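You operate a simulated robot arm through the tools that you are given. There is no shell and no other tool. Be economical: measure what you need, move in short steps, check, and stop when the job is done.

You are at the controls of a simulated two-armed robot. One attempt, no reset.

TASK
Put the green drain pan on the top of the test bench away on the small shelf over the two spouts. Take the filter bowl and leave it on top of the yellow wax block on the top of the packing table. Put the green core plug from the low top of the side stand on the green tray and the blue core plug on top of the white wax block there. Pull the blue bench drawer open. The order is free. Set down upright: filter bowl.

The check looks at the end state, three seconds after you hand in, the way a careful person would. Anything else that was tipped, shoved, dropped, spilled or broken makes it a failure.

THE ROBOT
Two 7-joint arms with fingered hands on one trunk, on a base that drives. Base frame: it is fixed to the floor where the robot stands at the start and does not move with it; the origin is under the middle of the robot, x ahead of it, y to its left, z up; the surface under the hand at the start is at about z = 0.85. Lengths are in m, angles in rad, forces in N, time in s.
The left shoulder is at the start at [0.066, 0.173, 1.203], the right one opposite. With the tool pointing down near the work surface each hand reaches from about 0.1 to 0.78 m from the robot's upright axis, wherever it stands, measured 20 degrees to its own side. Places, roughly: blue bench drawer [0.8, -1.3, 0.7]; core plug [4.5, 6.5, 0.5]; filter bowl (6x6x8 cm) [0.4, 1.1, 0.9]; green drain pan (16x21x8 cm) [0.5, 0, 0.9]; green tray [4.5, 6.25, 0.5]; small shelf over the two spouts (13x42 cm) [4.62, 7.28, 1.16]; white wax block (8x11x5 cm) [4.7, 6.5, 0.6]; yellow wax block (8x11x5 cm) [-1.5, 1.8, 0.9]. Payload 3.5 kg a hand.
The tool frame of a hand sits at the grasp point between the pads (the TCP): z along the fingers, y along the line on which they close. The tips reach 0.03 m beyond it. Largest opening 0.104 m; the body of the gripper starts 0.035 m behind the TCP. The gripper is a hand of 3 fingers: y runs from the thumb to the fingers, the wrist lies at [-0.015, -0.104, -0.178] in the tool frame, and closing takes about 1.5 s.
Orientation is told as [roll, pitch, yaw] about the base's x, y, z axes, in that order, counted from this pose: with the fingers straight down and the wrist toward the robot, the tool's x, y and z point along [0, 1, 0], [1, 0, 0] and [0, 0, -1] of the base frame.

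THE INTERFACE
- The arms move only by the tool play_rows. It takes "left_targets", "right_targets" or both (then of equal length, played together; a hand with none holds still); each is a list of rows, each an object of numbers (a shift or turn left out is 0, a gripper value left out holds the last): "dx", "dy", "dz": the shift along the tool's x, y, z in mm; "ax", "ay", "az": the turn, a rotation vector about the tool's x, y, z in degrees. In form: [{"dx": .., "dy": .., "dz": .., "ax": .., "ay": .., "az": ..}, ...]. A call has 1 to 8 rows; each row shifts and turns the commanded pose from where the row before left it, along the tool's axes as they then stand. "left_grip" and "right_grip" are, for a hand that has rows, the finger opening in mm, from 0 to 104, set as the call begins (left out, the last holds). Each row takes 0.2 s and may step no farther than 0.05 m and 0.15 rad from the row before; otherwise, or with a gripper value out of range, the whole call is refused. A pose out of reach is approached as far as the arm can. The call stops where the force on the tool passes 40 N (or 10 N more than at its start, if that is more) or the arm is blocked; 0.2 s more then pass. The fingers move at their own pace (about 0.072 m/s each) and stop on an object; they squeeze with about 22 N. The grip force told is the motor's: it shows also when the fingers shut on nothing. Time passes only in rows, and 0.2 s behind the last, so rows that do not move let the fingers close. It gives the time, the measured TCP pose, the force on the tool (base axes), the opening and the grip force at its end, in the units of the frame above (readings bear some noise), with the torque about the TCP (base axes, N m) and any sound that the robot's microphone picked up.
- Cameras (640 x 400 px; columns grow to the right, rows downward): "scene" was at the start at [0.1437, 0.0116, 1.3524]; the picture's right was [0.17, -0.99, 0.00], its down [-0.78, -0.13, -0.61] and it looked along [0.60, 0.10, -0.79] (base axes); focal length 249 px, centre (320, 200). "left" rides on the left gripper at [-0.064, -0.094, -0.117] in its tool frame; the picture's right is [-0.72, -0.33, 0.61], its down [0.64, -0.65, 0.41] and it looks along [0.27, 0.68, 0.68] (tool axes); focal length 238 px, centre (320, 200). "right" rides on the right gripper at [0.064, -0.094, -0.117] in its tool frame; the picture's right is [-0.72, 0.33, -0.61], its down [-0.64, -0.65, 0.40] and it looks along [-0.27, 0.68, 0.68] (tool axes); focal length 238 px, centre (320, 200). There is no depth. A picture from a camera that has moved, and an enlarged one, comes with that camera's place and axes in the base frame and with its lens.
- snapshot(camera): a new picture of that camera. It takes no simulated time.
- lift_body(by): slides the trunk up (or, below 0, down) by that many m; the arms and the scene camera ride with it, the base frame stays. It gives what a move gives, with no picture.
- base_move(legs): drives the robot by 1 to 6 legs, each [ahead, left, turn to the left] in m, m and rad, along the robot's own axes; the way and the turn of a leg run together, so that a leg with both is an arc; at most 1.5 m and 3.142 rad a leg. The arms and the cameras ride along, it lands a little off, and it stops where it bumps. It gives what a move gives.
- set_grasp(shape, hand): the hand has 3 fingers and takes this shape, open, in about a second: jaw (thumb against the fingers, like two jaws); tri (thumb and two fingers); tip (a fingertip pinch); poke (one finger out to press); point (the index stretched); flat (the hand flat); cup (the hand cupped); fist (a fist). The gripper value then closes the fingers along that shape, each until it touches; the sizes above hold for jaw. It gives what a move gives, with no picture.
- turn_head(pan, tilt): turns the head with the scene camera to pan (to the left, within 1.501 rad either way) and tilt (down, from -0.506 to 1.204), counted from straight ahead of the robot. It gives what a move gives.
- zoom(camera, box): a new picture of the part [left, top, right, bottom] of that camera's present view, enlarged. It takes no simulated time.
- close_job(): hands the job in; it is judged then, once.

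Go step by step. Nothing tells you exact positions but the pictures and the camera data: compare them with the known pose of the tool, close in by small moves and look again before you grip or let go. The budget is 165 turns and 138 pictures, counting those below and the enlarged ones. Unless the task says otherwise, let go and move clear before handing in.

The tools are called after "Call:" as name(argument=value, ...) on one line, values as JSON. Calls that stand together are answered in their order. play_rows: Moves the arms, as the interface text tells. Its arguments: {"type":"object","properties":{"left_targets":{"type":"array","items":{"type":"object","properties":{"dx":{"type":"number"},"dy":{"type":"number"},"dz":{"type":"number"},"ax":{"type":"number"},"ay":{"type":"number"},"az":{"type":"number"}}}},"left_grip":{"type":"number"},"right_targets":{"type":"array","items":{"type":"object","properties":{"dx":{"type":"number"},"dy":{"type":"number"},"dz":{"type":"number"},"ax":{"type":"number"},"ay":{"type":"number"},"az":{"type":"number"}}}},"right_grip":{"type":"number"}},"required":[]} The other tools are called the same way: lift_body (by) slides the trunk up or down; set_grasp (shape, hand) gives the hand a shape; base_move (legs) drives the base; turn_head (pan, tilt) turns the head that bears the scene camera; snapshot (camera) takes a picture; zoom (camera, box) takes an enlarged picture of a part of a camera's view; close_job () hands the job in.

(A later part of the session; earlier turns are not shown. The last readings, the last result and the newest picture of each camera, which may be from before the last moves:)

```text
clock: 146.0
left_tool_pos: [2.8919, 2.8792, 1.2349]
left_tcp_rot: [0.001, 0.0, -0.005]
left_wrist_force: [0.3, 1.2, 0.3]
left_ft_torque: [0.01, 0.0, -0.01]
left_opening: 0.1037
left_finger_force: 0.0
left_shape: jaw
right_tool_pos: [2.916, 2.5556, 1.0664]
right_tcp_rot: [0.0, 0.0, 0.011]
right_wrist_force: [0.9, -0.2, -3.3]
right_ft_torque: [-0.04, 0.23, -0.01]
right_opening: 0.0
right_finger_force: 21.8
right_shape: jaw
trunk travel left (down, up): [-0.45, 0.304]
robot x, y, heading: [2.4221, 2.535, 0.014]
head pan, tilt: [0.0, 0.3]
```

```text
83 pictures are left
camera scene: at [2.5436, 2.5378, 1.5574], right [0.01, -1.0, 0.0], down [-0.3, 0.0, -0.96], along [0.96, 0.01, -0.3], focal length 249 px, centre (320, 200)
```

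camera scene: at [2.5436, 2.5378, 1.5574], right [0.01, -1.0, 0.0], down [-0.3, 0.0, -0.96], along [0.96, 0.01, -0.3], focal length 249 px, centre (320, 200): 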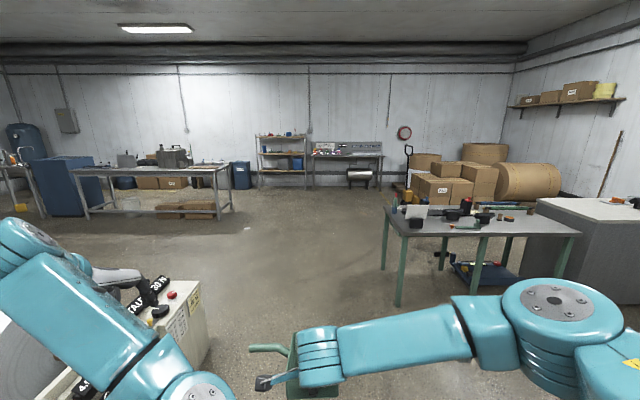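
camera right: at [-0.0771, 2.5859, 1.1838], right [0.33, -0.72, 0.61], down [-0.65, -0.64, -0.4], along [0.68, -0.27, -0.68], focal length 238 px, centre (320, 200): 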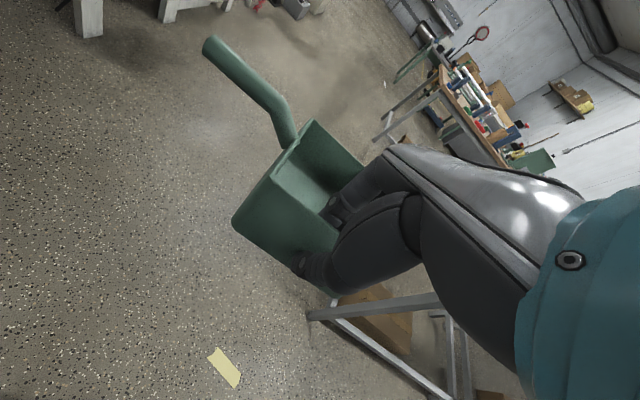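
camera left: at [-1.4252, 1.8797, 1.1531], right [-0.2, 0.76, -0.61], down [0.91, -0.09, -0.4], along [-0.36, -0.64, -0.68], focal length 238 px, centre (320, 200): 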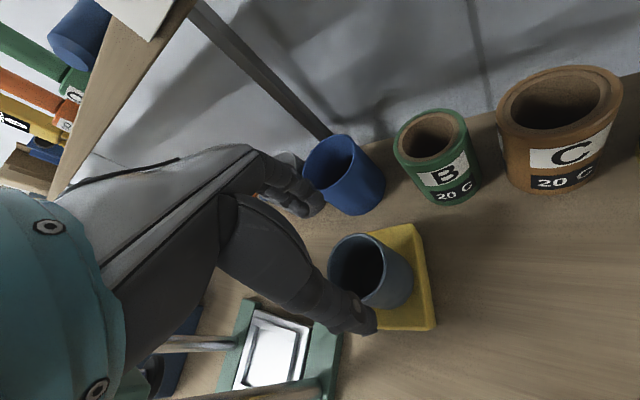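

The side stand and wall fixtures lie around (4.5, 6.5–7.3), beyond the machine. I drive to x≈4.9, turn north and advance.

Call:
base_move(legs=[[1.3, 0, 0], [1.2, 0, 0], [0, 0, 1.555], [1.5, 0, 0]])

Call:
turn_head(pan=0.15, tilt=0.3)

Call:
snapshot(camera="scene")

```text
clock: 169.1
left_tool_pos: [4.5569, 4.563, 1.2345]
left_tcp_rot: [0.0, -0.001, 1.567]
left_wrist_force: [-0.8, 0.0, 0.1]
left_ft_torque: [0.02, -0.03, 0.0]
left_opening: 0.1038
left_finger_force: 0.1
left_shape: jaw
right_tool_pos: [4.8793, 4.5882, 1.0663]
right_tcp_rot: [0.0, 0.001, 1.583]
right_wrist_force: [0.5, 0.4, -4.0]
right_ft_torque: [-0.21, 0.0, -0.02]
right_opening: 0.0
right_finger_force: 22.2
right_shape: jaw
trunk travel left (down, up): [-0.45, 0.304]
robot x, y, heading: [4.8974, 4.0905, 1.581]
head pan, tilt: [0.0, 0.3]
```

```text
clock: 169.8
left_tool_pos: [4.557, 4.5635, 1.2343]
left_tcp_rot: [0.0, -0.001, 1.567]
left_wrist_force: [-0.4, -0.7, 0.4]
left_ft_torque: [0.01, 0.0, -0.02]
left_opening: 0.1038
left_finger_force: 0.1
left_shape: jaw
right_tool_pos: [4.8803, 4.587, 1.0662]
right_tcp_rot: [-0.001, -0.001, 1.584]
right_wrist_force: [-0.3, 0.2, -2.9]
right_ft_torque: [-0.19, -0.06, -0.03]
right_opening: 0.0
right_finger_force: 21.9
right_shape: jaw
trunk travel left (down, up): [-0.45, 0.304]
robot x, y, heading: [4.8995, 4.0881, 1.583]
head pan, tilt: [0.15, 0.3]
```

```text
82 pictures are left
camera scene: at [4.8861, 4.2117, 1.5574], right [0.99, 0.16, 0.0], down [0.05, -0.29, -0.96], along [-0.15, 0.94, -0.3], focal length 249 px, centre (320, 200)
```

scene: 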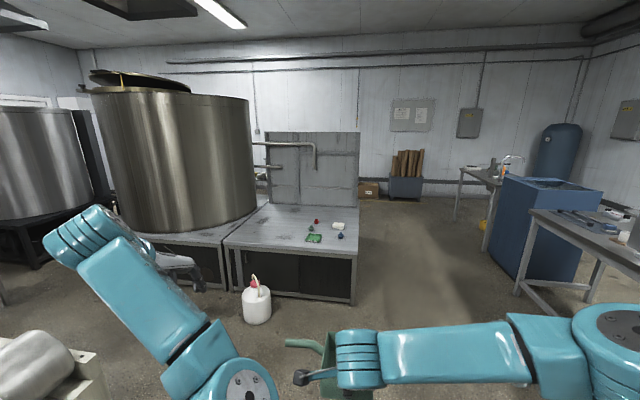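

I see the low stand with the green tray, coloured plugs, white block, and spouts behind. I zoom in.

Call:
zoom(camera="scene", box=[210, 110, 390, 260])

```text
2.67 times, centred on (300, 185) of scene
camera zoom: at [4.8861, 4.2117, 1.5574], right [0.99, 0.16, 0.0], down [0.05, -0.29, -0.96], along [-0.15, 0.94, -0.3], focal length 664 px, centre (373, 240)
```

zoom: 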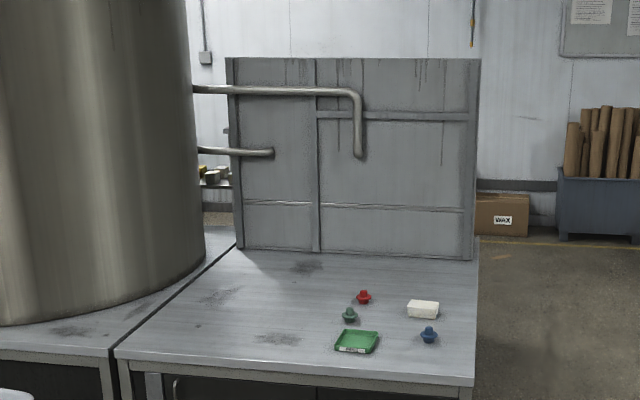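

No shelf shows on the front of the panel, so it's probably on the back. I drive past on the right side and look.

Call:
base_move(legs=[[0.3, -0.75, 0], [1.5, 0, 0], [1.5, 0, 0], [0.6, 0, 0]])

Call:
turn_head(pan=1.35, tilt=0.4)

Call:
snapshot(camera="scene")

Call:
turn_head(pan=0.3, tilt=0.4)

Call:
snapshot(camera="scene")

```text
clock: 191.2
left_tool_pos: [5.2788, 8.4661, 1.2342]
left_tcp_rot: [0.0, 0.0, 1.562]
left_wrist_force: [0.8, -0.3, -0.6]
left_ft_torque: [-0.02, 0.01, 0.01]
left_opening: 0.104
left_finger_force: 0.1
left_shape: jaw
right_tool_pos: [5.6016, 8.4888, 1.0664]
right_tcp_rot: [0.001, 0.002, 1.576]
right_wrist_force: [0.2, 0.7, -2.5]
right_ft_torque: [-0.22, -0.02, 0.01]
right_opening: 0.0
right_finger_force: 22.1
right_shape: jaw
trunk travel left (down, up): [-0.45, 0.304]
robot x, y, heading: [5.6211, 7.9931, 1.573]
head pan, tilt: [0.15, 0.3]
```

```text
clock: 192.6
left_tool_pos: [5.2796, 8.4675, 1.2353]
left_tcp_rot: [0.001, 0.0, 1.562]
left_wrist_force: [0.9, 0.3, 0.0]
left_ft_torque: [-0.02, 0.03, -0.03]
left_opening: 0.1035
left_finger_force: 0.1
left_shape: jaw
right_tool_pos: [5.6006, 8.4885, 1.0662]
right_tcp_rot: [0.0, 0.0, 1.578]
right_wrist_force: [0.1, 1.4, -3.6]
right_ft_torque: [-0.23, -0.02, 0.02]
right_opening: 0.0
right_finger_force: 22.1
right_shape: jaw
trunk travel left (down, up): [-0.45, 0.304]
robot x, y, heading: [5.6191, 7.9899, 1.577]
head pan, tilt: [1.349, 0.4]
```

```text
80 pictures are left
camera scene: at [5.5302, 8.0411, 1.5482], right [0.21, 0.98, 0.0], down [0.38, -0.08, -0.92], along [-0.9, 0.2, -0.39], focal length 249 px, centre (320, 200)
```

scene: 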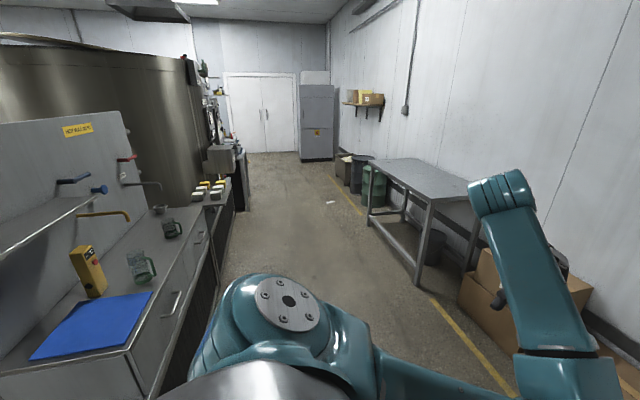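

```text
clock: 193.9
left_tool_pos: [5.2792, 8.4662, 1.2347]
left_tcp_rot: [-0.001, 0.0, 1.561]
left_wrist_force: [-0.5, 0.2, -0.3]
left_ft_torque: [-0.03, -0.05, -0.01]
left_opening: 0.1034
left_finger_force: 0.1
left_shape: jaw
right_tool_pos: [5.6021, 8.4892, 1.0664]
right_tcp_rot: [0.002, 0.0, 1.577]
right_wrist_force: [0.9, -0.1, -2.5]
right_ft_torque: [-0.21, -0.04, 0.01]
right_opening: 0.0
right_finger_force: 22.1
right_shape: jaw
trunk travel left (down, up): [-0.45, 0.304]
robot x, y, heading: [5.6255, 7.9939, 1.573]
head pan, tilt: [0.3, 0.4]
```

```text
79 pictures are left
camera scene: at [5.5926, 8.1096, 1.5482], right [0.95, 0.3, 0.0], down [0.12, -0.37, -0.92], along [-0.28, 0.88, -0.39], focal length 249 px, centre (320, 200)
```

scene: 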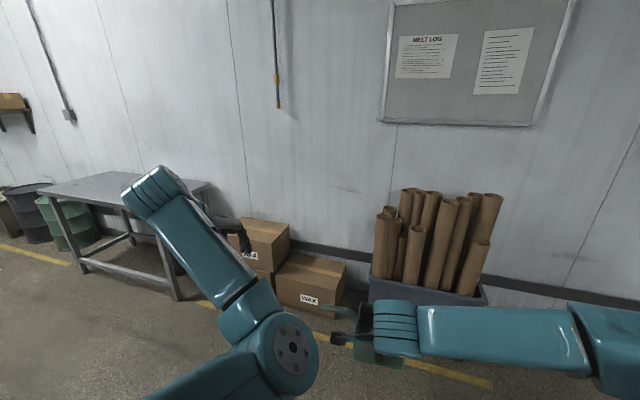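

The shelf is on the back side above a counter with two spouts. I move north a bit, turn around to face south, and shift in front of it.

Call:
base_move(legs=[[0.5, 0, 0], [0, 0, -1.57], [0, 0, -1.575], [0, -0.95, 0]])

Call:
turn_head(pan=-0.1, tilt=0.45)

Call:
snapshot(camera="scene")

Call:
snapshot(camera="right")

```text
clock: 209.0
left_tool_pos: [5.0075, 8.0086, 1.2355]
left_tcp_rot: [0.001, 0.001, -1.579]
left_wrist_force: [0.6, 0.7, 1.0]
left_ft_torque: [0.0, 0.02, -0.02]
left_opening: 0.1037
left_finger_force: 0.1
left_shape: jaw
right_tool_pos: [4.6848, 7.9872, 1.067]
right_tcp_rot: [0.001, 0.001, -1.561]
right_wrist_force: [0.0, 0.0, -2.9]
right_ft_torque: [0.2, 0.02, 0.01]
right_opening: 0.0
right_finger_force: 22.4
right_shape: jaw
trunk travel left (down, up): [-0.45, 0.304]
robot x, y, heading: [4.6677, 8.4817, -1.563]
head pan, tilt: [0.3, 0.4]
```

```text
clock: 209.9
left_tool_pos: [5.008, 8.0103, 1.2345]
left_tcp_rot: [-0.001, 0.001, -1.58]
left_wrist_force: [-0.5, 0.1, -1.1]
left_ft_torque: [0.01, -0.01, -0.01]
left_opening: 0.1037
left_finger_force: 0.2
left_shape: jaw
right_tool_pos: [4.6849, 7.9877, 1.0667]
right_tcp_rot: [-0.001, 0.0, -1.563]
right_wrist_force: [0.1, 0.8, -2.4]
right_ft_torque: [0.2, 0.02, 0.04]
right_opening: 0.0
right_finger_force: 22.2
right_shape: jaw
trunk travel left (down, up): [-0.45, 0.304]
robot x, y, heading: [4.6666, 8.4793, -1.56]
head pan, tilt: [-0.099, 0.45]
```

```text
78 pictures are left
camera scene: at [4.6598, 8.3617, 1.5435], right [-1.0, 0.09, 0.0], down [0.04, 0.43, -0.9], along [-0.08, -0.9, -0.44], focal length 249 px, centre (320, 200)
```

scene: 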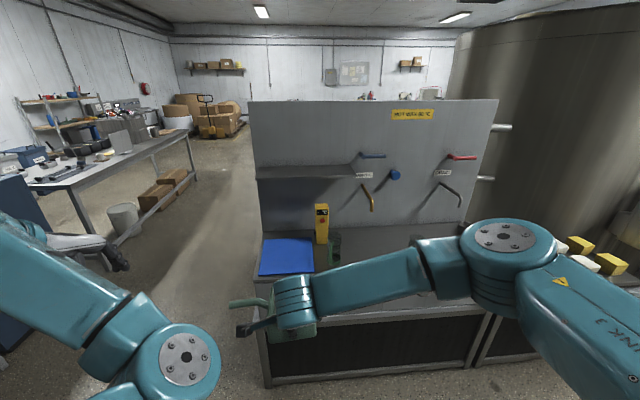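

```text
77 pictures are left
camera right: at [4.7474, 8.0828, 1.1836], right [-0.72, -0.33, 0.61], down [-0.65, 0.65, -0.4], along [-0.26, -0.69, -0.68], focal length 238 px, centre (320, 200)
```

right: 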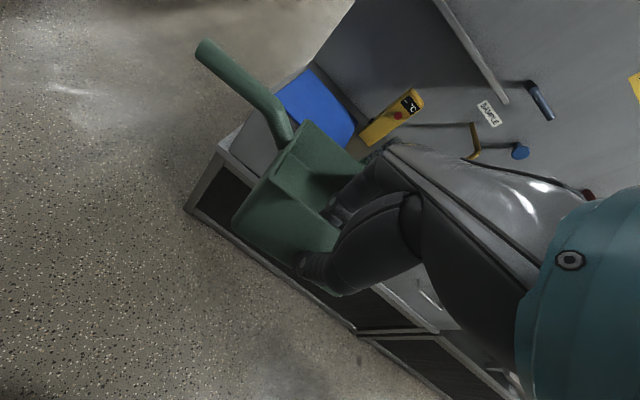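

Call:
zoom(camera="scene", box=[220, 90, 520, 290])

```text
2.00 times, centred on (370, 190) of scene
camera zoom: at [4.6598, 8.3617, 1.5435], right [-1.0, 0.09, 0.0], down [0.04, 0.43, -0.9], along [-0.08, -0.9, -0.44], focal length 498 px, centre (220, 220)
```

zoom: 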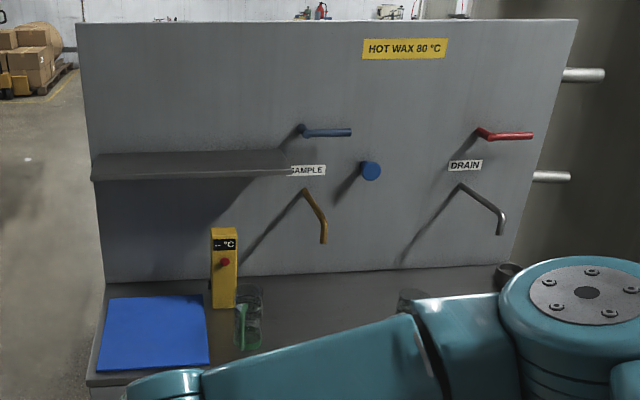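

The shelf spans x 4.41–4.84, y 7.21–7.34 at z≈1.16. I'll set the pan with its handle along the shelf, so no hand turn is needed: I raise the pan and drive closer.

Call:
play_rows(right_targets=[{"dz": -40}, {"dz": -40}, {"dz": -40}, {"dz": -40}, {"dz": -40}, {}])

Call:
base_move(legs=[[0.0, 0.15, 0], [0.4, 0, 0]])

Call:
turn_head(pan=-0.15, tilt=0.5)

Call:
snapshot(camera="scene")

Call:
snapshot(camera="right")

```text
clock: 211.3
left_tool_pos: [5.0088, 8.0101, 1.2342]
left_tcp_rot: [0.001, 0.0, -1.58]
left_wrist_force: [0.4, -0.8, 0.3]
left_ft_torque: [0.02, -0.01, 0.01]
left_opening: 0.1037
left_finger_force: 0.1
left_shape: jaw
right_tool_pos: [4.6841, 7.9872, 1.2676]
right_tcp_rot: [0.001, 0.0, -1.562]
right_wrist_force: [-0.4, -0.2, -2.5]
right_ft_torque: [0.2, 0.04, 0.01]
right_opening: 0.0
right_finger_force: 22.4
right_shape: jaw
trunk travel left (down, up): [-0.45, 0.304]
robot x, y, heading: [4.6628, 8.4807, -1.562]
head pan, tilt: [-0.099, 0.45]
```

```text
clock: 214.8
left_tool_pos: [5.1637, 7.6125, 1.2348]
left_tcp_rot: [-0.001, 0.001, -1.574]
left_wrist_force: [0.7, -0.1, -0.5]
left_ft_torque: [0.02, 0.0, -0.04]
left_opening: 0.104
left_finger_force: 0.1
left_shape: jaw
right_tool_pos: [4.8402, 7.5899, 1.2661]
right_tcp_rot: [0.0, 0.0, -1.558]
right_wrist_force: [0.5, -1.0, -2.7]
right_ft_torque: [0.23, 0.05, 0.02]
right_opening: 0.0
right_finger_force: 22.4
right_shape: jaw
trunk travel left (down, up): [-0.45, 0.304]
robot x, y, heading: [4.8203, 8.0846, -1.559]
head pan, tilt: [-0.099, 0.45]
```

```text
clock: 215.4
left_tool_pos: [5.1641, 7.6132, 1.2349]
left_tcp_rot: [0.001, 0.001, -1.573]
left_wrist_force: [1.3, -0.5, 1.1]
left_ft_torque: [-0.01, -0.01, -0.03]
left_opening: 0.1039
left_finger_force: 0.0
left_shape: jaw
right_tool_pos: [4.8399, 7.5884, 1.2665]
right_tcp_rot: [0.0, 0.003, -1.56]
right_wrist_force: [0.2, -0.7, -3.5]
right_ft_torque: [0.17, 0.08, -0.01]
right_opening: 0.0001
right_finger_force: 21.9
right_shape: jaw
trunk travel left (down, up): [-0.45, 0.304]
robot x, y, heading: [4.82, 8.0835, -1.556]
head pan, tilt: [-0.15, 0.499]
```

```text
75 pictures are left
camera scene: at [4.8092, 7.9649, 1.539], right [-0.99, 0.14, 0.0], down [0.07, 0.47, -0.88], along [-0.12, -0.87, -0.48], focal length 249 px, centre (320, 200)
```

scene: 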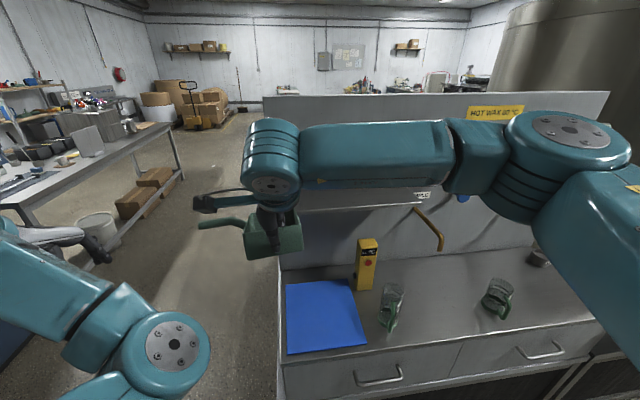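

```text
74 pictures are left
camera right: at [4.9022, 7.6848, 1.384], right [-0.71, -0.34, 0.61], down [-0.65, 0.65, -0.4], along [-0.26, -0.69, -0.68], focal length 238 px, centre (320, 200)
```

right: 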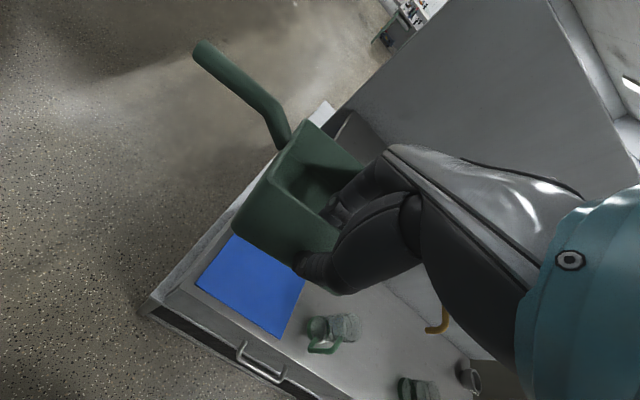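

Clear. I shift the pan sideways to x≈4.58 first.

Call:
play_rows(right_targets=[{"dx": -43}, {"dx": -43}, {"dx": -43}, {"dx": -43}, {"dx": -43}, {"dx": -43}, {}])

Call:
snapshot(camera="scene")

Call:
snapshot(camera="right")

```text
clock: 217.0
left_tool_pos: [5.165, 7.6135, 1.2356]
left_tcp_rot: [0.0, 0.001, -1.573]
left_wrist_force: [-0.1, -0.9, 0.3]
left_ft_torque: [-0.03, 0.03, 0.01]
left_opening: 0.1042
left_finger_force: 0.2
left_shape: jaw
right_tool_pos: [4.5821, 7.586, 1.2687]
right_tcp_rot: [-0.002, 0.0, -1.557]
right_wrist_force: [0.3, 0.3, -3.1]
right_ft_torque: [0.18, 0.05, -0.02]
right_opening: 0.0
right_finger_force: 22.4
right_shape: jaw
trunk travel left (down, up): [-0.45, 0.304]
robot x, y, heading: [4.8215, 8.0843, -1.559]
head pan, tilt: [-0.15, 0.499]
```

```text
73 pictures are left
camera scene: at [4.8103, 7.9649, 1.539], right [-0.99, 0.14, 0.0], down [0.06, 0.47, -0.88], along [-0.12, -0.87, -0.48], focal length 249 px, centre (320, 200)
```

scene: 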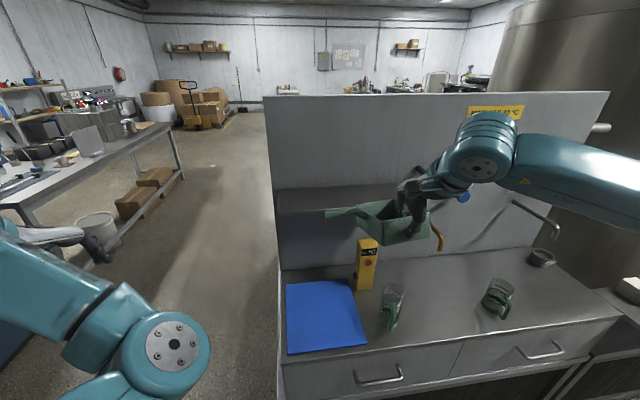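

```text
72 pictures are left
camera right: at [4.6436, 7.6814, 1.3852], right [-0.71, -0.34, 0.61], down [-0.65, 0.64, -0.4], along [-0.26, -0.69, -0.68], focal length 238 px, centre (320, 200)
```

right: 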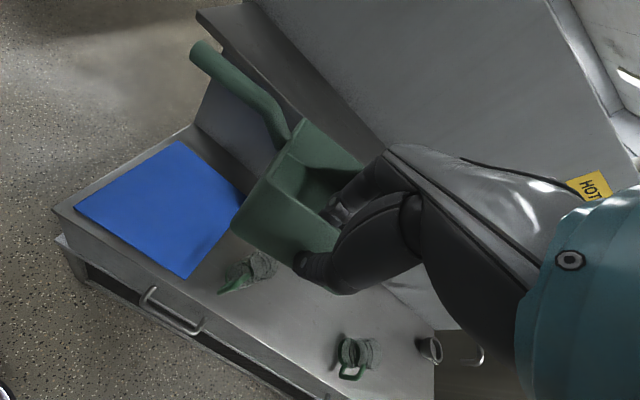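

Geometry confirmed. I advance the pan over the shelf, stopping short for a look.

Call:
play_rows(right_targets=[{"dy": 43}, {"dy": 43}, {"dy": 43}, {"dy": 42}, {}])

Call:
snapshot(camera="right")

Call:
zoom(camera="scene", box=[250, 110, 470, 260])

```text
clock: 218.2
left_tool_pos: [5.1627, 7.6145, 1.2364]
left_tcp_rot: [-0.001, -0.002, -1.576]
left_wrist_force: [-0.3, 0.7, -0.2]
left_ft_torque: [0.0, -0.05, 0.0]
left_opening: 0.1038
left_finger_force: 0.1
left_shape: jaw
right_tool_pos: [4.5822, 7.4157, 1.2669]
right_tcp_rot: [0.0, -0.001, -1.558]
right_wrist_force: [-0.4, -0.2, -2.7]
right_ft_torque: [0.18, 0.07, -0.02]
right_opening: 0.0
right_finger_force: 21.8
right_shape: jaw
trunk travel left (down, up): [-0.45, 0.304]
robot x, y, heading: [4.8221, 8.084, -1.555]
head pan, tilt: [-0.15, 0.499]
```

```text
71 pictures are left
camera right: at [4.6447, 7.5114, 1.3846], right [-0.71, -0.34, 0.61], down [-0.65, 0.64, -0.4], along [-0.26, -0.69, -0.68], focal length 238 px, centre (320, 200)
```

right: 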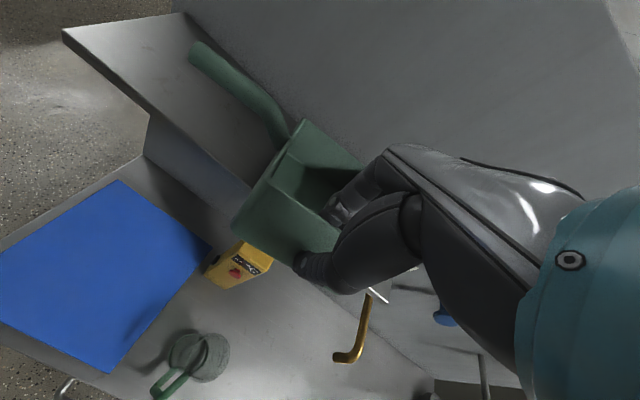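

```text
2.67 times, centred on (360, 185) of scene
camera zoom: at [4.8082, 7.966, 1.5391], right [-0.99, 0.14, 0.0], down [0.07, 0.47, -0.88], along [-0.12, -0.87, -0.48], focal length 664 px, centre (213, 240)
```

zoom: 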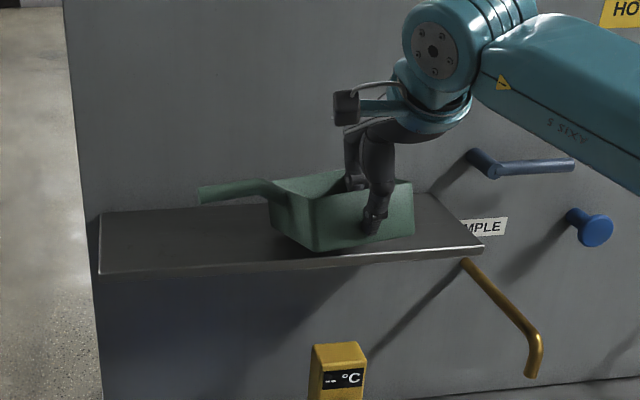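

Good. I go the last 40 mm forward and lower most of the way.

Call:
play_rows(right_targets=[{"dy": 40}, {"dz": 25}, {"dz": 22}, {}])

Call:
snapshot(camera="right")

Call:
zoom(camera="scene", box=[250, 110, 470, 260])

```text
clock: 219.2
left_tool_pos: [5.1632, 7.6143, 1.2349]
left_tcp_rot: [0.001, -0.001, -1.574]
left_wrist_force: [-0.2, -0.2, 0.4]
left_ft_torque: [0.0, -0.04, 0.02]
left_opening: 0.1038
left_finger_force: 0.1
left_shape: jaw
right_tool_pos: [4.5846, 7.3747, 1.2193]
right_tcp_rot: [-0.002, 0.0, -1.557]
right_wrist_force: [0.5, -0.8, -1.2]
right_ft_torque: [-0.06, -0.04, -0.02]
right_opening: 0.0002
right_finger_force: 22.1
right_shape: jaw
trunk travel left (down, up): [-0.45, 0.304]
robot x, y, heading: [4.8213, 8.0879, -1.56]
head pan, tilt: [-0.15, 0.499]
```

```text
69 pictures are left
camera right: at [4.6464, 7.4708, 1.3373], right [-0.71, -0.34, 0.61], down [-0.65, 0.64, -0.4], along [-0.26, -0.69, -0.68], focal length 238 px, centre (320, 200)
```

right: 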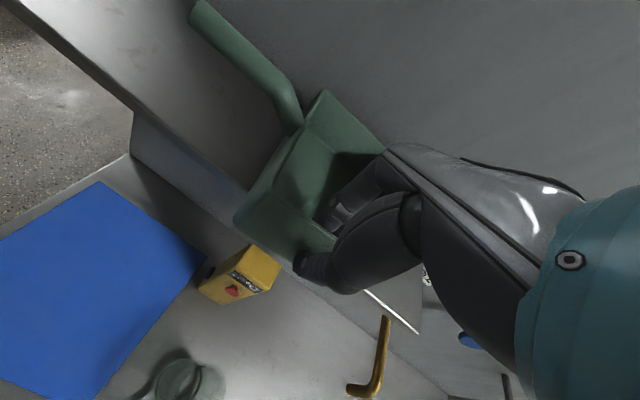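

```text
2.67 times, centred on (360, 185) of scene
camera zoom: at [4.809, 7.9656, 1.5391], right [-0.99, 0.14, 0.0], down [0.07, 0.47, -0.88], along [-0.12, -0.87, -0.48], focal length 664 px, centre (213, 240)
```

zoom: 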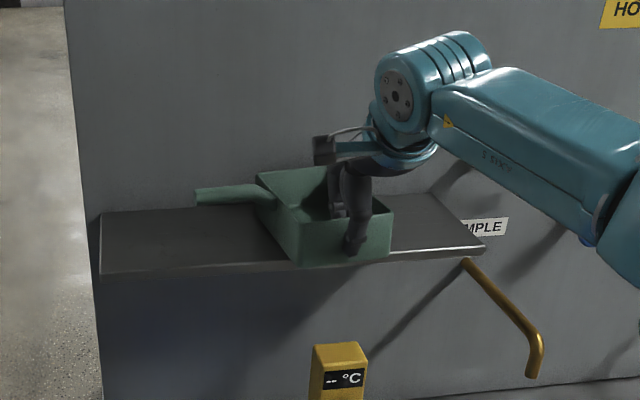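

The far end already touches, as the pan hung slightly nose-down. I lower the near end in small steps.

Call:
play_rows(right_targets=[{"dz": 4}, {"dz": 4}, {}])

Call:
snapshot(camera="right")

Call:
zoom(camera="scene", box=[280, 130, 440, 240])

```text
clock: 220.0
left_tool_pos: [5.1636, 7.6131, 1.2345]
left_tcp_rot: [0.0, 0.0, -1.574]
left_wrist_force: [0.1, -0.3, -0.5]
left_ft_torque: [0.02, 0.01, 0.03]
left_opening: 0.1039
left_finger_force: 0.0
left_shape: jaw
right_tool_pos: [4.584, 7.3749, 1.212]
right_tcp_rot: [0.0, -0.001, -1.556]
right_wrist_force: [-0.5, -0.5, 0.5]
right_ft_torque: [-0.02, -0.04, 0.01]
right_opening: 0.0002
right_finger_force: 22.1
right_shape: jaw
trunk travel left (down, up): [-0.45, 0.304]
robot x, y, heading: [4.8152, 8.0846, -1.561]
head pan, tilt: [-0.15, 0.499]
```

```text
67 pictures are left
camera right: at [4.6461, 7.4711, 1.3294], right [-0.71, -0.33, 0.61], down [-0.65, 0.65, -0.4], along [-0.26, -0.69, -0.68], focal length 238 px, centre (320, 200)
```

right: 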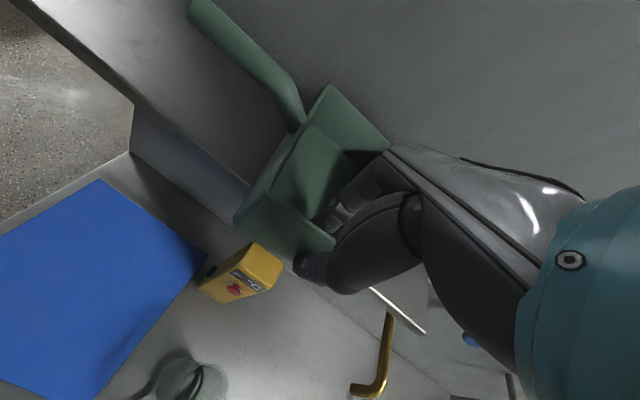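

```text
3.64 times, centred on (360, 185) of scene
camera zoom: at [4.8092, 7.9656, 1.5391], right [-0.99, 0.14, 0.0], down [0.07, 0.47, -0.88], along [-0.12, -0.87, -0.48], focal length 905 px, centre (174, 254)
```

zoom: 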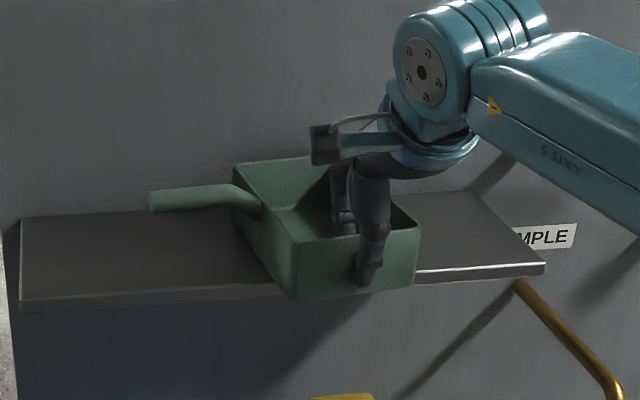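

Nearly level now. A few more millimetres until the near end bears.

Call:
play_rows(right_targets=[{"dz": 2.5}, {"dz": 2.5}, {}])

Call:
zoom(camera="scene", box=[280, 130, 440, 240])

```text
clock: 220.8
left_tool_pos: [5.1652, 7.6143, 1.2358]
left_tcp_rot: [0.0, -0.001, -1.574]
left_wrist_force: [-0.5, 0.2, 0.4]
left_ft_torque: [0.0, 0.02, -0.01]
left_opening: 0.1037
left_finger_force: 0.1
left_shape: jaw
right_tool_pos: [4.5831, 7.377, 1.2083]
right_tcp_rot: [0.0, -0.001, -1.557]
right_wrist_force: [-1.1, 0.8, 7.6]
right_ft_torque: [-0.05, 0.04, 0.05]
right_opening: 0.0
right_finger_force: 21.8
right_shape: jaw
trunk travel left (down, up): [-0.45, 0.304]
robot x, y, heading: [4.8179, 8.0814, -1.56]
head pan, tilt: [-0.15, 0.499]
```

```text
3.64 times, centred on (360, 185) of scene
camera zoom: at [4.8094, 7.9669, 1.5392], right [-0.99, 0.14, 0.0], down [0.07, 0.47, -0.88], along [-0.12, -0.87, -0.48], focal length 905 px, centre (174, 254)
```

zoom: 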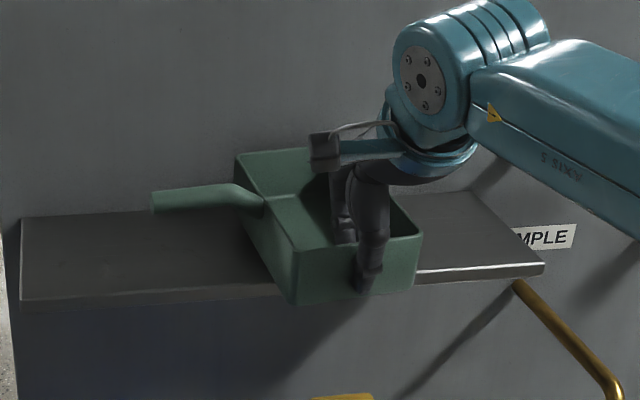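

Pressing lower pivots the pan over the shelf's front edge, so I go back up 5 mm to level and check before releasing.

Call:
play_rows(right_targets=[{"dz": -5}, {"dy": 6}, {}])

Call:
zoom(camera="scene", box=[280, 130, 440, 240])

```text
clock: 221.6
left_tool_pos: [5.1635, 7.6136, 1.2348]
left_tcp_rot: [0.001, -0.001, -1.573]
left_wrist_force: [0.1, 0.7, 0.8]
left_ft_torque: [-0.03, 0.0, -0.01]
left_opening: 0.1038
left_finger_force: 0.0
left_shape: jaw
right_tool_pos: [4.5856, 7.3699, 1.2119]
right_tcp_rot: [0.001, 0.001, -1.559]
right_wrist_force: [0.0, 1.1, 0.7]
right_ft_torque: [0.02, -0.02, 0.01]
right_opening: 0.0
right_finger_force: 21.8
right_shape: jaw
trunk travel left (down, up): [-0.45, 0.304]
robot x, y, heading: [4.821, 8.0832, -1.563]
head pan, tilt: [-0.15, 0.499]
```

```text
3.64 times, centred on (360, 185) of scene
camera zoom: at [4.8091, 7.9659, 1.539], right [-0.99, 0.14, 0.0], down [0.07, 0.47, -0.88], along [-0.12, -0.87, -0.48], focal length 905 px, centre (174, 254)
```

zoom: 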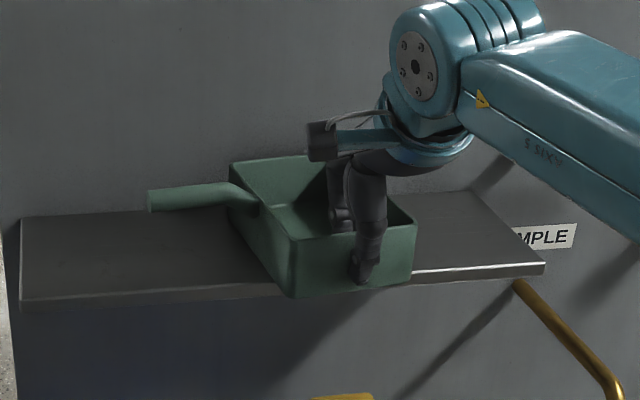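

Level and resting. I open the hand.

Call:
play_rows(right_targets=[{}, {}, {}, {}, {}], right_grip=50)

Call:
zoom(camera="scene", box=[280, 130, 440, 240])

Call:
snapshot(camera="right")

```text
clock: 222.8
left_tool_pos: [5.164, 7.6131, 1.2351]
left_tcp_rot: [0.0, 0.0, -1.574]
left_wrist_force: [-0.3, 0.6, 0.4]
left_ft_torque: [0.0, -0.04, -0.01]
left_opening: 0.104
left_finger_force: 0.1
left_shape: jaw
right_tool_pos: [4.5842, 7.3687, 1.2126]
right_tcp_rot: [0.0, 0.001, -1.558]
right_wrist_force: [0.4, -0.4, 0.1]
right_ft_torque: [0.04, 0.02, 0.02]
right_opening: 0.0494
right_finger_force: 0.1
right_shape: jaw
trunk travel left (down, up): [-0.45, 0.304]
robot x, y, heading: [4.8188, 8.0814, -1.557]
head pan, tilt: [-0.15, 0.499]
```

```text
3.64 times, centred on (360, 185) of scene
camera zoom: at [4.8092, 7.9655, 1.5391], right [-0.99, 0.14, 0.0], down [0.07, 0.47, -0.88], along [-0.12, -0.87, -0.48], focal length 905 px, centre (174, 254)
```

zoom: 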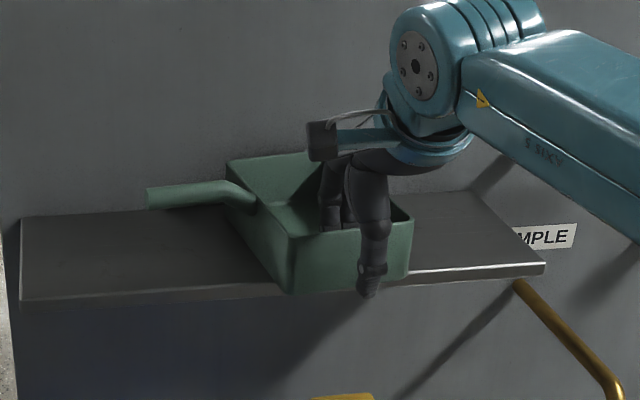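

```text
62 pictures are left
camera right: at [4.6464, 7.4648, 1.3295], right [-0.71, -0.34, 0.61], down [-0.65, 0.65, -0.4], along [-0.26, -0.69, -0.68], focal length 238 px, centre (320, 200)
```

right: 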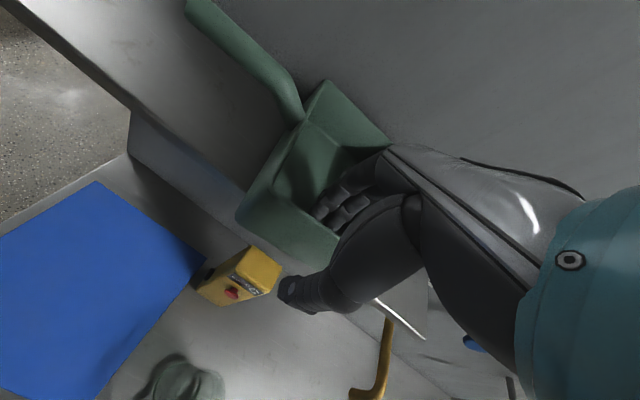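

The pan sits stably on the shelf. I lift out straight up, then pull back.

Call:
play_rows(right_targets=[{"dz": -25}, {"dz": -35}, {"dz": -35}, {"dy": -45}, {"dy": -45}, {"dy": -45}, {}])

Call:
base_move(legs=[[-0.45, 0, 0]])

Call:
snapshot(camera="scene")

```text
clock: 224.4
left_tool_pos: [5.1642, 7.6134, 1.2345]
left_tcp_rot: [-0.001, 0.0, -1.574]
left_wrist_force: [-0.4, 0.2, 0.1]
left_ft_torque: [-0.02, 0.0, -0.01]
left_opening: 0.1041
left_finger_force: 0.1
left_shape: jaw
right_tool_pos: [4.5918, 7.5168, 1.312]
right_tcp_rot: [-0.002, -0.001, -1.56]
right_wrist_force: [0.8, 0.6, 0.3]
right_ft_torque: [0.0, 0.04, 0.02]
right_opening: 0.0498
right_finger_force: 0.2
right_shape: jaw
right hand out of reach, approached as far as the arm can: row 3
trunk travel left (down, up): [-0.45, 0.304]
robot x, y, heading: [4.8225, 8.0866, -1.562]
head pan, tilt: [-0.15, 0.499]
```

```text
clock: 227.1
left_tool_pos: [5.1572, 8.0635, 1.235]
left_tcp_rot: [0.0, 0.0, -1.576]
left_wrist_force: [-0.3, -0.3, -0.4]
left_ft_torque: [-0.07, 0.01, -0.01]
left_opening: 0.1038
left_finger_force: 0.0
left_shape: jaw
right_tool_pos: [4.585, 7.9688, 1.3117]
right_tcp_rot: [0.001, 0.001, -1.56]
right_wrist_force: [0.8, 0.5, -0.4]
right_ft_torque: [-0.02, 0.0, -0.02]
right_opening: 0.0501
right_finger_force: 0.0
right_shape: jaw
trunk travel left (down, up): [-0.45, 0.304]
robot x, y, heading: [4.8131, 8.5356, -1.563]
head pan, tilt: [-0.15, 0.499]
```

```text
61 pictures are left
camera scene: at [4.8037, 8.4163, 1.5391], right [-0.99, 0.14, 0.0], down [0.07, 0.47, -0.88], along [-0.12, -0.87, -0.48], focal length 249 px, centre (320, 200)
```

scene: 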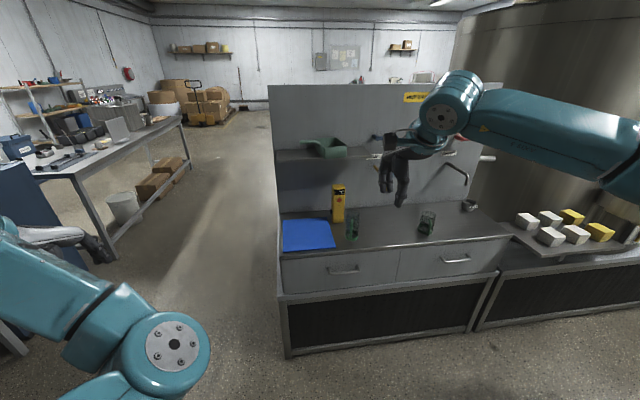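

The pan is in place. Now I go around to the front of the low stand, facing north.

Call:
base_move(legs=[[0, 0.95, 0], [1.5, 0, 0], [1.5, 0, 0], [0.5, 0, 0], [0, 0, 3.13], [0, 1.1, 0]])

Call:
lift_body(by=-0.4)

Call:
turn_head(pan=0.0, tilt=0.6)

Call:
snapshot(camera="scene")

```text
clock: 261.3
left_tool_pos: [4.3615, 5.4885, 1.2356]
left_tcp_rot: [-0.002, -0.002, 1.568]
left_wrist_force: [-0.3, -0.2, -0.1]
left_ft_torque: [0.0, 0.01, 0.01]
left_opening: 0.1038
left_finger_force: 0.1
left_shape: jaw
right_tool_pos: [4.935, 5.5875, 1.3124]
right_tcp_rot: [0.0, 0.0, 1.584]
right_wrist_force: [-0.3, -0.2, 0.5]
right_ft_torque: [0.03, -0.01, 0.02]
right_opening: 0.0496
right_finger_force: 0.0
right_shape: jaw
trunk travel left (down, up): [-0.45, 0.304]
robot x, y, heading: [4.7055, 5.0207, 1.581]
head pan, tilt: [-0.15, 0.499]
```

```text
clock: 265.1
left_tool_pos: [4.3602, 5.543, 0.6881]
left_tcp_rot: [-0.007, 0.351, 1.57]
left_wrist_force: [0.0, -0.7, 0.4]
left_ft_torque: [-0.04, -0.01, 0.0]
left_opening: 0.1037
left_finger_force: 0.0
left_shape: jaw
right_tool_pos: [4.9349, 5.5864, 0.9127]
right_tcp_rot: [0.001, 0.002, 1.585]
right_wrist_force: [-0.1, 0.5, -0.5]
right_ft_torque: [0.0, 0.03, 0.01]
right_opening: 0.0499
right_finger_force: 0.0
right_shape: jaw
trunk travel left (down, up): [-0.05, 0.704]
robot x, y, heading: [4.7073, 5.0193, 1.587]
head pan, tilt: [-0.15, 0.499]
```

```text
clock: 265.8
left_tool_pos: [4.3599, 5.5426, 0.6882]
left_tcp_rot: [-0.007, 0.352, 1.568]
left_wrist_force: [0.1, -0.5, -0.4]
left_ft_torque: [-0.02, 0.02, -0.05]
left_opening: 0.1035
left_finger_force: 0.0
left_shape: jaw
right_tool_pos: [4.935, 5.5863, 0.9127]
right_tcp_rot: [0.0, 0.0, 1.585]
right_wrist_force: [-1.0, 0.0, -0.6]
right_ft_torque: [0.01, 0.01, -0.02]
right_opening: 0.0498
right_finger_force: 0.1
right_shape: jaw
trunk travel left (down, up): [-0.05, 0.704]
robot x, y, heading: [4.7084, 5.0193, 1.585]
head pan, tilt: [0.0, 0.6]
```

```text
60 pictures are left
camera scene: at [4.7031, 5.3042, 1.1174], right [1.0, 0.01, 0.0], down [0.01, -0.56, -0.83], along [-0.01, 0.83, -0.56], focal length 249 px, centre (320, 200)
```

scene: 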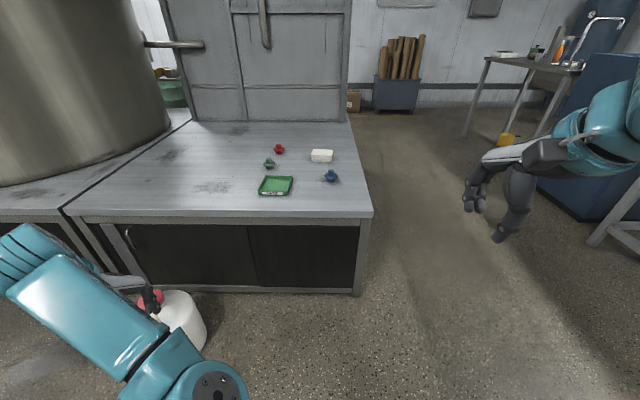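

Trunk lowered; I level and raise the left hand above the stand's height, then check my own outline before driving in.

Call:
play_rows(left_targets=[{"ax": -6.7, "dz": -20}, {"ax": -6.7, "dz": -20}, {"ax": -6.7, "dz": -20}, {"dz": -40}, {"dz": -40}, {}])

Call:
turn_head(pan=0.0, tilt=1.2)

Call:
snapshot(camera="scene")

```text
clock: 267.2
left_tool_pos: [4.3347, 5.5811, 0.8129]
left_tcp_rot: [-0.006, -0.001, 1.573]
left_wrist_force: [0.0, 0.1, 0.2]
left_ft_torque: [-0.01, -0.01, 0.0]
left_opening: 0.1039
left_finger_force: 0.1
left_shape: jaw
left hand out of reach, approached as far as the arm can: row 2, 3, 4, 5
right_tool_pos: [4.9354, 5.5874, 0.9117]
right_tcp_rot: [0.001, -0.001, 1.586]
right_wrist_force: [0.6, 1.3, 0.5]
right_ft_torque: [-0.01, -0.01, 0.02]
right_opening: 0.0497
right_finger_force: 0.0
right_shape: jaw
trunk travel left (down, up): [-0.05, 0.704]
robot x, y, heading: [4.7052, 5.0193, 1.591]
head pan, tilt: [0.0, 0.6]
```

```text
clock: 268.2
left_tool_pos: [4.3351, 5.5808, 0.8107]
left_tcp_rot: [-0.004, -0.002, 1.573]
left_wrist_force: [-0.5, 0.5, 0.3]
left_ft_torque: [0.0, 0.02, 0.02]
left_opening: 0.1038
left_finger_force: 0.0
left_shape: jaw
right_tool_pos: [4.9351, 5.588, 0.9127]
right_tcp_rot: [-0.001, 0.0, 1.583]
right_wrist_force: [0.1, 1.0, 0.2]
right_ft_torque: [-0.04, 0.02, -0.02]
right_opening: 0.0498
right_finger_force: 0.0
right_shape: jaw
trunk travel left (down, up): [-0.05, 0.704]
robot x, y, heading: [4.7081, 5.017, 1.587]
head pan, tilt: [0.0, 1.201]
```

```text
59 pictures are left
camera scene: at [4.7035, 5.2718, 1.0728], right [1.0, 0.02, 0.0], down [0.01, -0.93, -0.36], along [-0.01, 0.36, -0.93], focal length 249 px, centre (320, 200)
```

scene: 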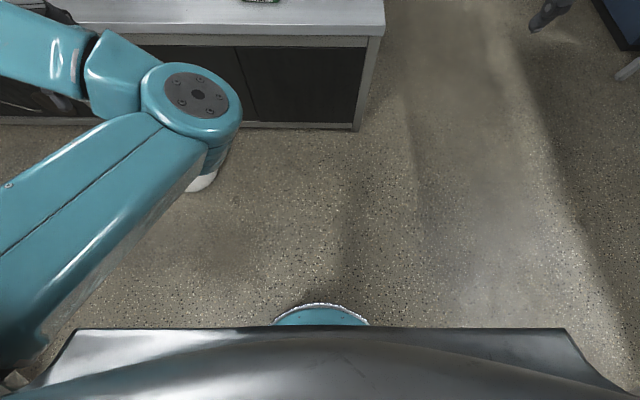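

Base reaches only ~0.24 m ahead, so I can stand about 0.3 m from the stand's edge. I drive in and look.

Call:
base_move(legs=[[0.77, -0.02, 0]])

Call:
turn_head(pan=0.0, tilt=0.9)

Call:
snapshot(camera="scene")

```text
clock: 272.3
left_tool_pos: [4.3435, 6.346, 0.812]
left_tcp_rot: [-0.005, 0.0, 1.572]
left_wrist_force: [-0.3, 0.2, -0.3]
left_ft_torque: [-0.02, 0.01, -0.01]
left_opening: 0.1039
left_finger_force: 0.0
left_shape: jaw
right_tool_pos: [4.9441, 6.3526, 0.9109]
right_tcp_rot: [0.0, -0.002, 1.584]
right_wrist_force: [-0.8, -0.2, 0.3]
right_ft_torque: [0.02, 0.02, 0.01]
right_opening: 0.0496
right_finger_force: 0.1
right_shape: jaw
trunk travel left (down, up): [-0.05, 0.704]
robot x, y, heading: [4.7162, 5.7858, 1.584]
head pan, tilt: [0.0, 1.201]
```

```text
clock: 273.1
left_tool_pos: [4.3435, 6.3464, 0.8123]
left_tcp_rot: [-0.006, 0.0, 1.572]
left_wrist_force: [0.2, 0.0, 0.2]
left_ft_torque: [-0.04, -0.01, 0.02]
left_opening: 0.1035
left_finger_force: 0.0
left_shape: jaw
right_tool_pos: [4.9435, 6.3518, 0.9126]
right_tcp_rot: [0.0, 0.001, 1.586]
right_wrist_force: [-1.6, -0.4, 0.2]
right_ft_torque: [0.02, 0.0, 0.02]
right_opening: 0.0498
right_finger_force: 0.2
right_shape: jaw
trunk travel left (down, up): [-0.05, 0.704]
robot x, y, heading: [4.7123, 5.7872, 1.586]
head pan, tilt: [0.0, 0.901]
```

```text
58 pictures are left
camera scene: at [4.7119, 6.0563, 1.0925], right [1.0, 0.01, 0.0], down [0.01, -0.78, -0.62], along [-0.01, 0.62, -0.78], focal length 249 px, centre (320, 200)
```

scene: 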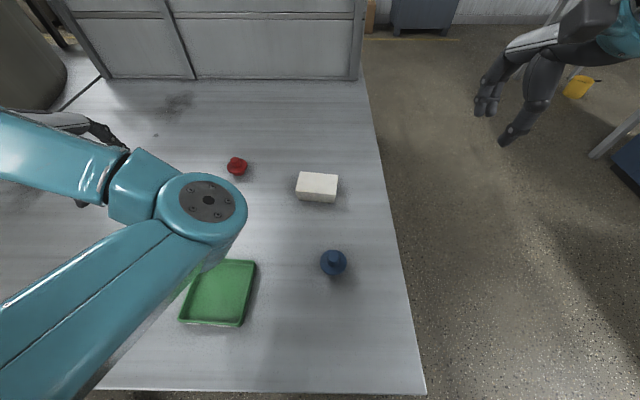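

The top appears to be at z≈0.55; block at (4.70, 6.50), blue plug ≈ (4.736, 6.29), tray ≈ (4.49, 6.23). I zoom on the plug.

Call:
zoom(camera="scene", box=[270, 150, 390, 290])

```text
2.86 times, centred on (330, 220) of scene
camera zoom: at [4.7119, 6.0563, 1.0925], right [1.0, 0.01, 0.0], down [0.01, -0.78, -0.62], along [-0.01, 0.62, -0.78], focal length 711 px, centre (291, 143)
```

zoom: 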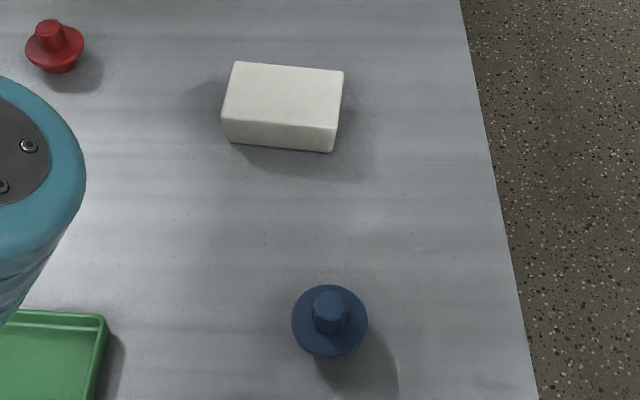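

The plug has a flange and a knob on top; I'll pinch the knob. I move the right hand above it.

Call:
play_rows(right_targets=[{"dx": 42, "dy": -12.5, "dz": 20}, {"dx": 42, "dy": -12.5, "dz": 20}, {"dx": 42, "dy": -12.5, "dz": 20}, {"dx": 42, "dy": -12.5, "dz": 20}, {"dx": 41, "dy": -12, "dz": 20}, {"dz": 45}, {"dz": 45}, {}], right_grip=70)

Call:
snapshot(camera="right")

Call:
snapshot(camera="scene")

```text
clock: 274.9
left_tool_pos: [4.3434, 6.3462, 0.812]
left_tcp_rot: [-0.004, 0.0, 1.573]
left_wrist_force: [0.1, 0.2, 0.6]
left_ft_torque: [-0.01, -0.01, -0.03]
left_opening: 0.1038
left_finger_force: 0.0
left_shape: jaw
right_tool_pos: [4.736, 6.2877, 0.7213]
right_tcp_rot: [0.0, 0.0, 1.584]
right_wrist_force: [0.1, 0.3, -0.5]
right_ft_torque: [0.0, 0.01, 0.01]
right_opening: 0.0696
right_finger_force: 0.0
right_shape: jaw
trunk travel left (down, up): [-0.05, 0.704]
robot x, y, heading: [4.7131, 5.7854, 1.586]
head pan, tilt: [0.0, 0.901]
```

```text
56 pictures are left
camera right: at [4.6729, 6.1929, 0.8384], right [0.71, 0.34, 0.61], down [0.65, -0.64, -0.4], along [0.26, 0.69, -0.68], focal length 238 px, centre (320, 200)
```

right: 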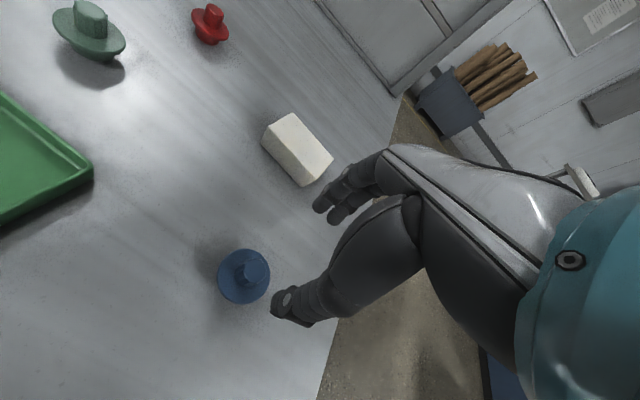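

```text
55 pictures are left
camera scene: at [4.7119, 6.0563, 1.0926], right [1.0, 0.01, 0.0], down [0.01, -0.78, -0.62], along [-0.01, 0.62, -0.78], focal length 249 px, centre (320, 200)
```

scene: 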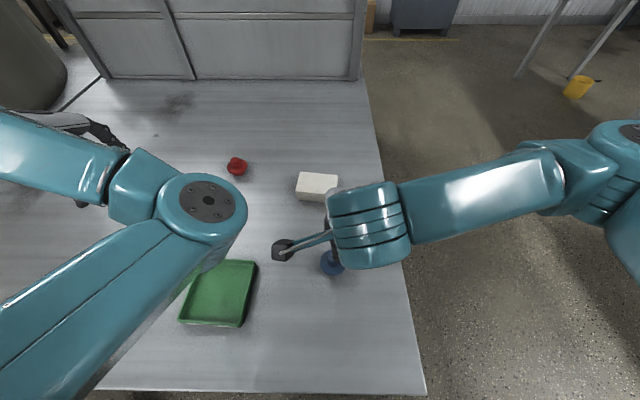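

Triangulation puts the knob top at (4.736, 6.300, 0.594). I align and descend toward it.

Call:
play_rows(right_targets=[{"dy": 12}, {"dz": 40}, {"dz": 40}, {}])

Call:
zoom(camera="right", box=[160, 130, 400, 350])

```text
clock: 275.9
left_tool_pos: [4.3446, 6.3467, 0.8124]
left_tcp_rot: [-0.007, 0.001, 1.572]
left_wrist_force: [-0.1, 0.3, -0.7]
left_ft_torque: [0.02, 0.0, 0.01]
left_opening: 0.1039
left_finger_force: 0.0
left_shape: jaw
right_tool_pos: [4.7353, 6.2998, 0.6414]
right_tcp_rot: [0.001, 0.0, 1.583]
right_wrist_force: [-0.5, -0.7, -0.2]
right_ft_torque: [-0.01, -0.04, 0.02]
right_opening: 0.0694
right_finger_force: 0.1
right_shape: jaw
trunk travel left (down, up): [-0.05, 0.704]
robot x, y, heading: [4.7158, 5.7887, 1.588]
head pan, tilt: [0.0, 0.901]
```

```text
1.82 times, centred on (280, 240) of right
camera zoom: at [4.6732, 6.2047, 0.7584], right [0.71, 0.34, 0.61], down [0.65, -0.64, -0.4], along [0.26, 0.69, -0.68], focal length 433 px, centre (393, 127)
```

zoom: 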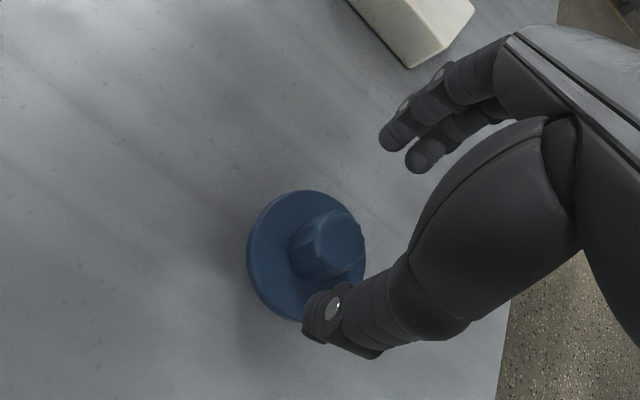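

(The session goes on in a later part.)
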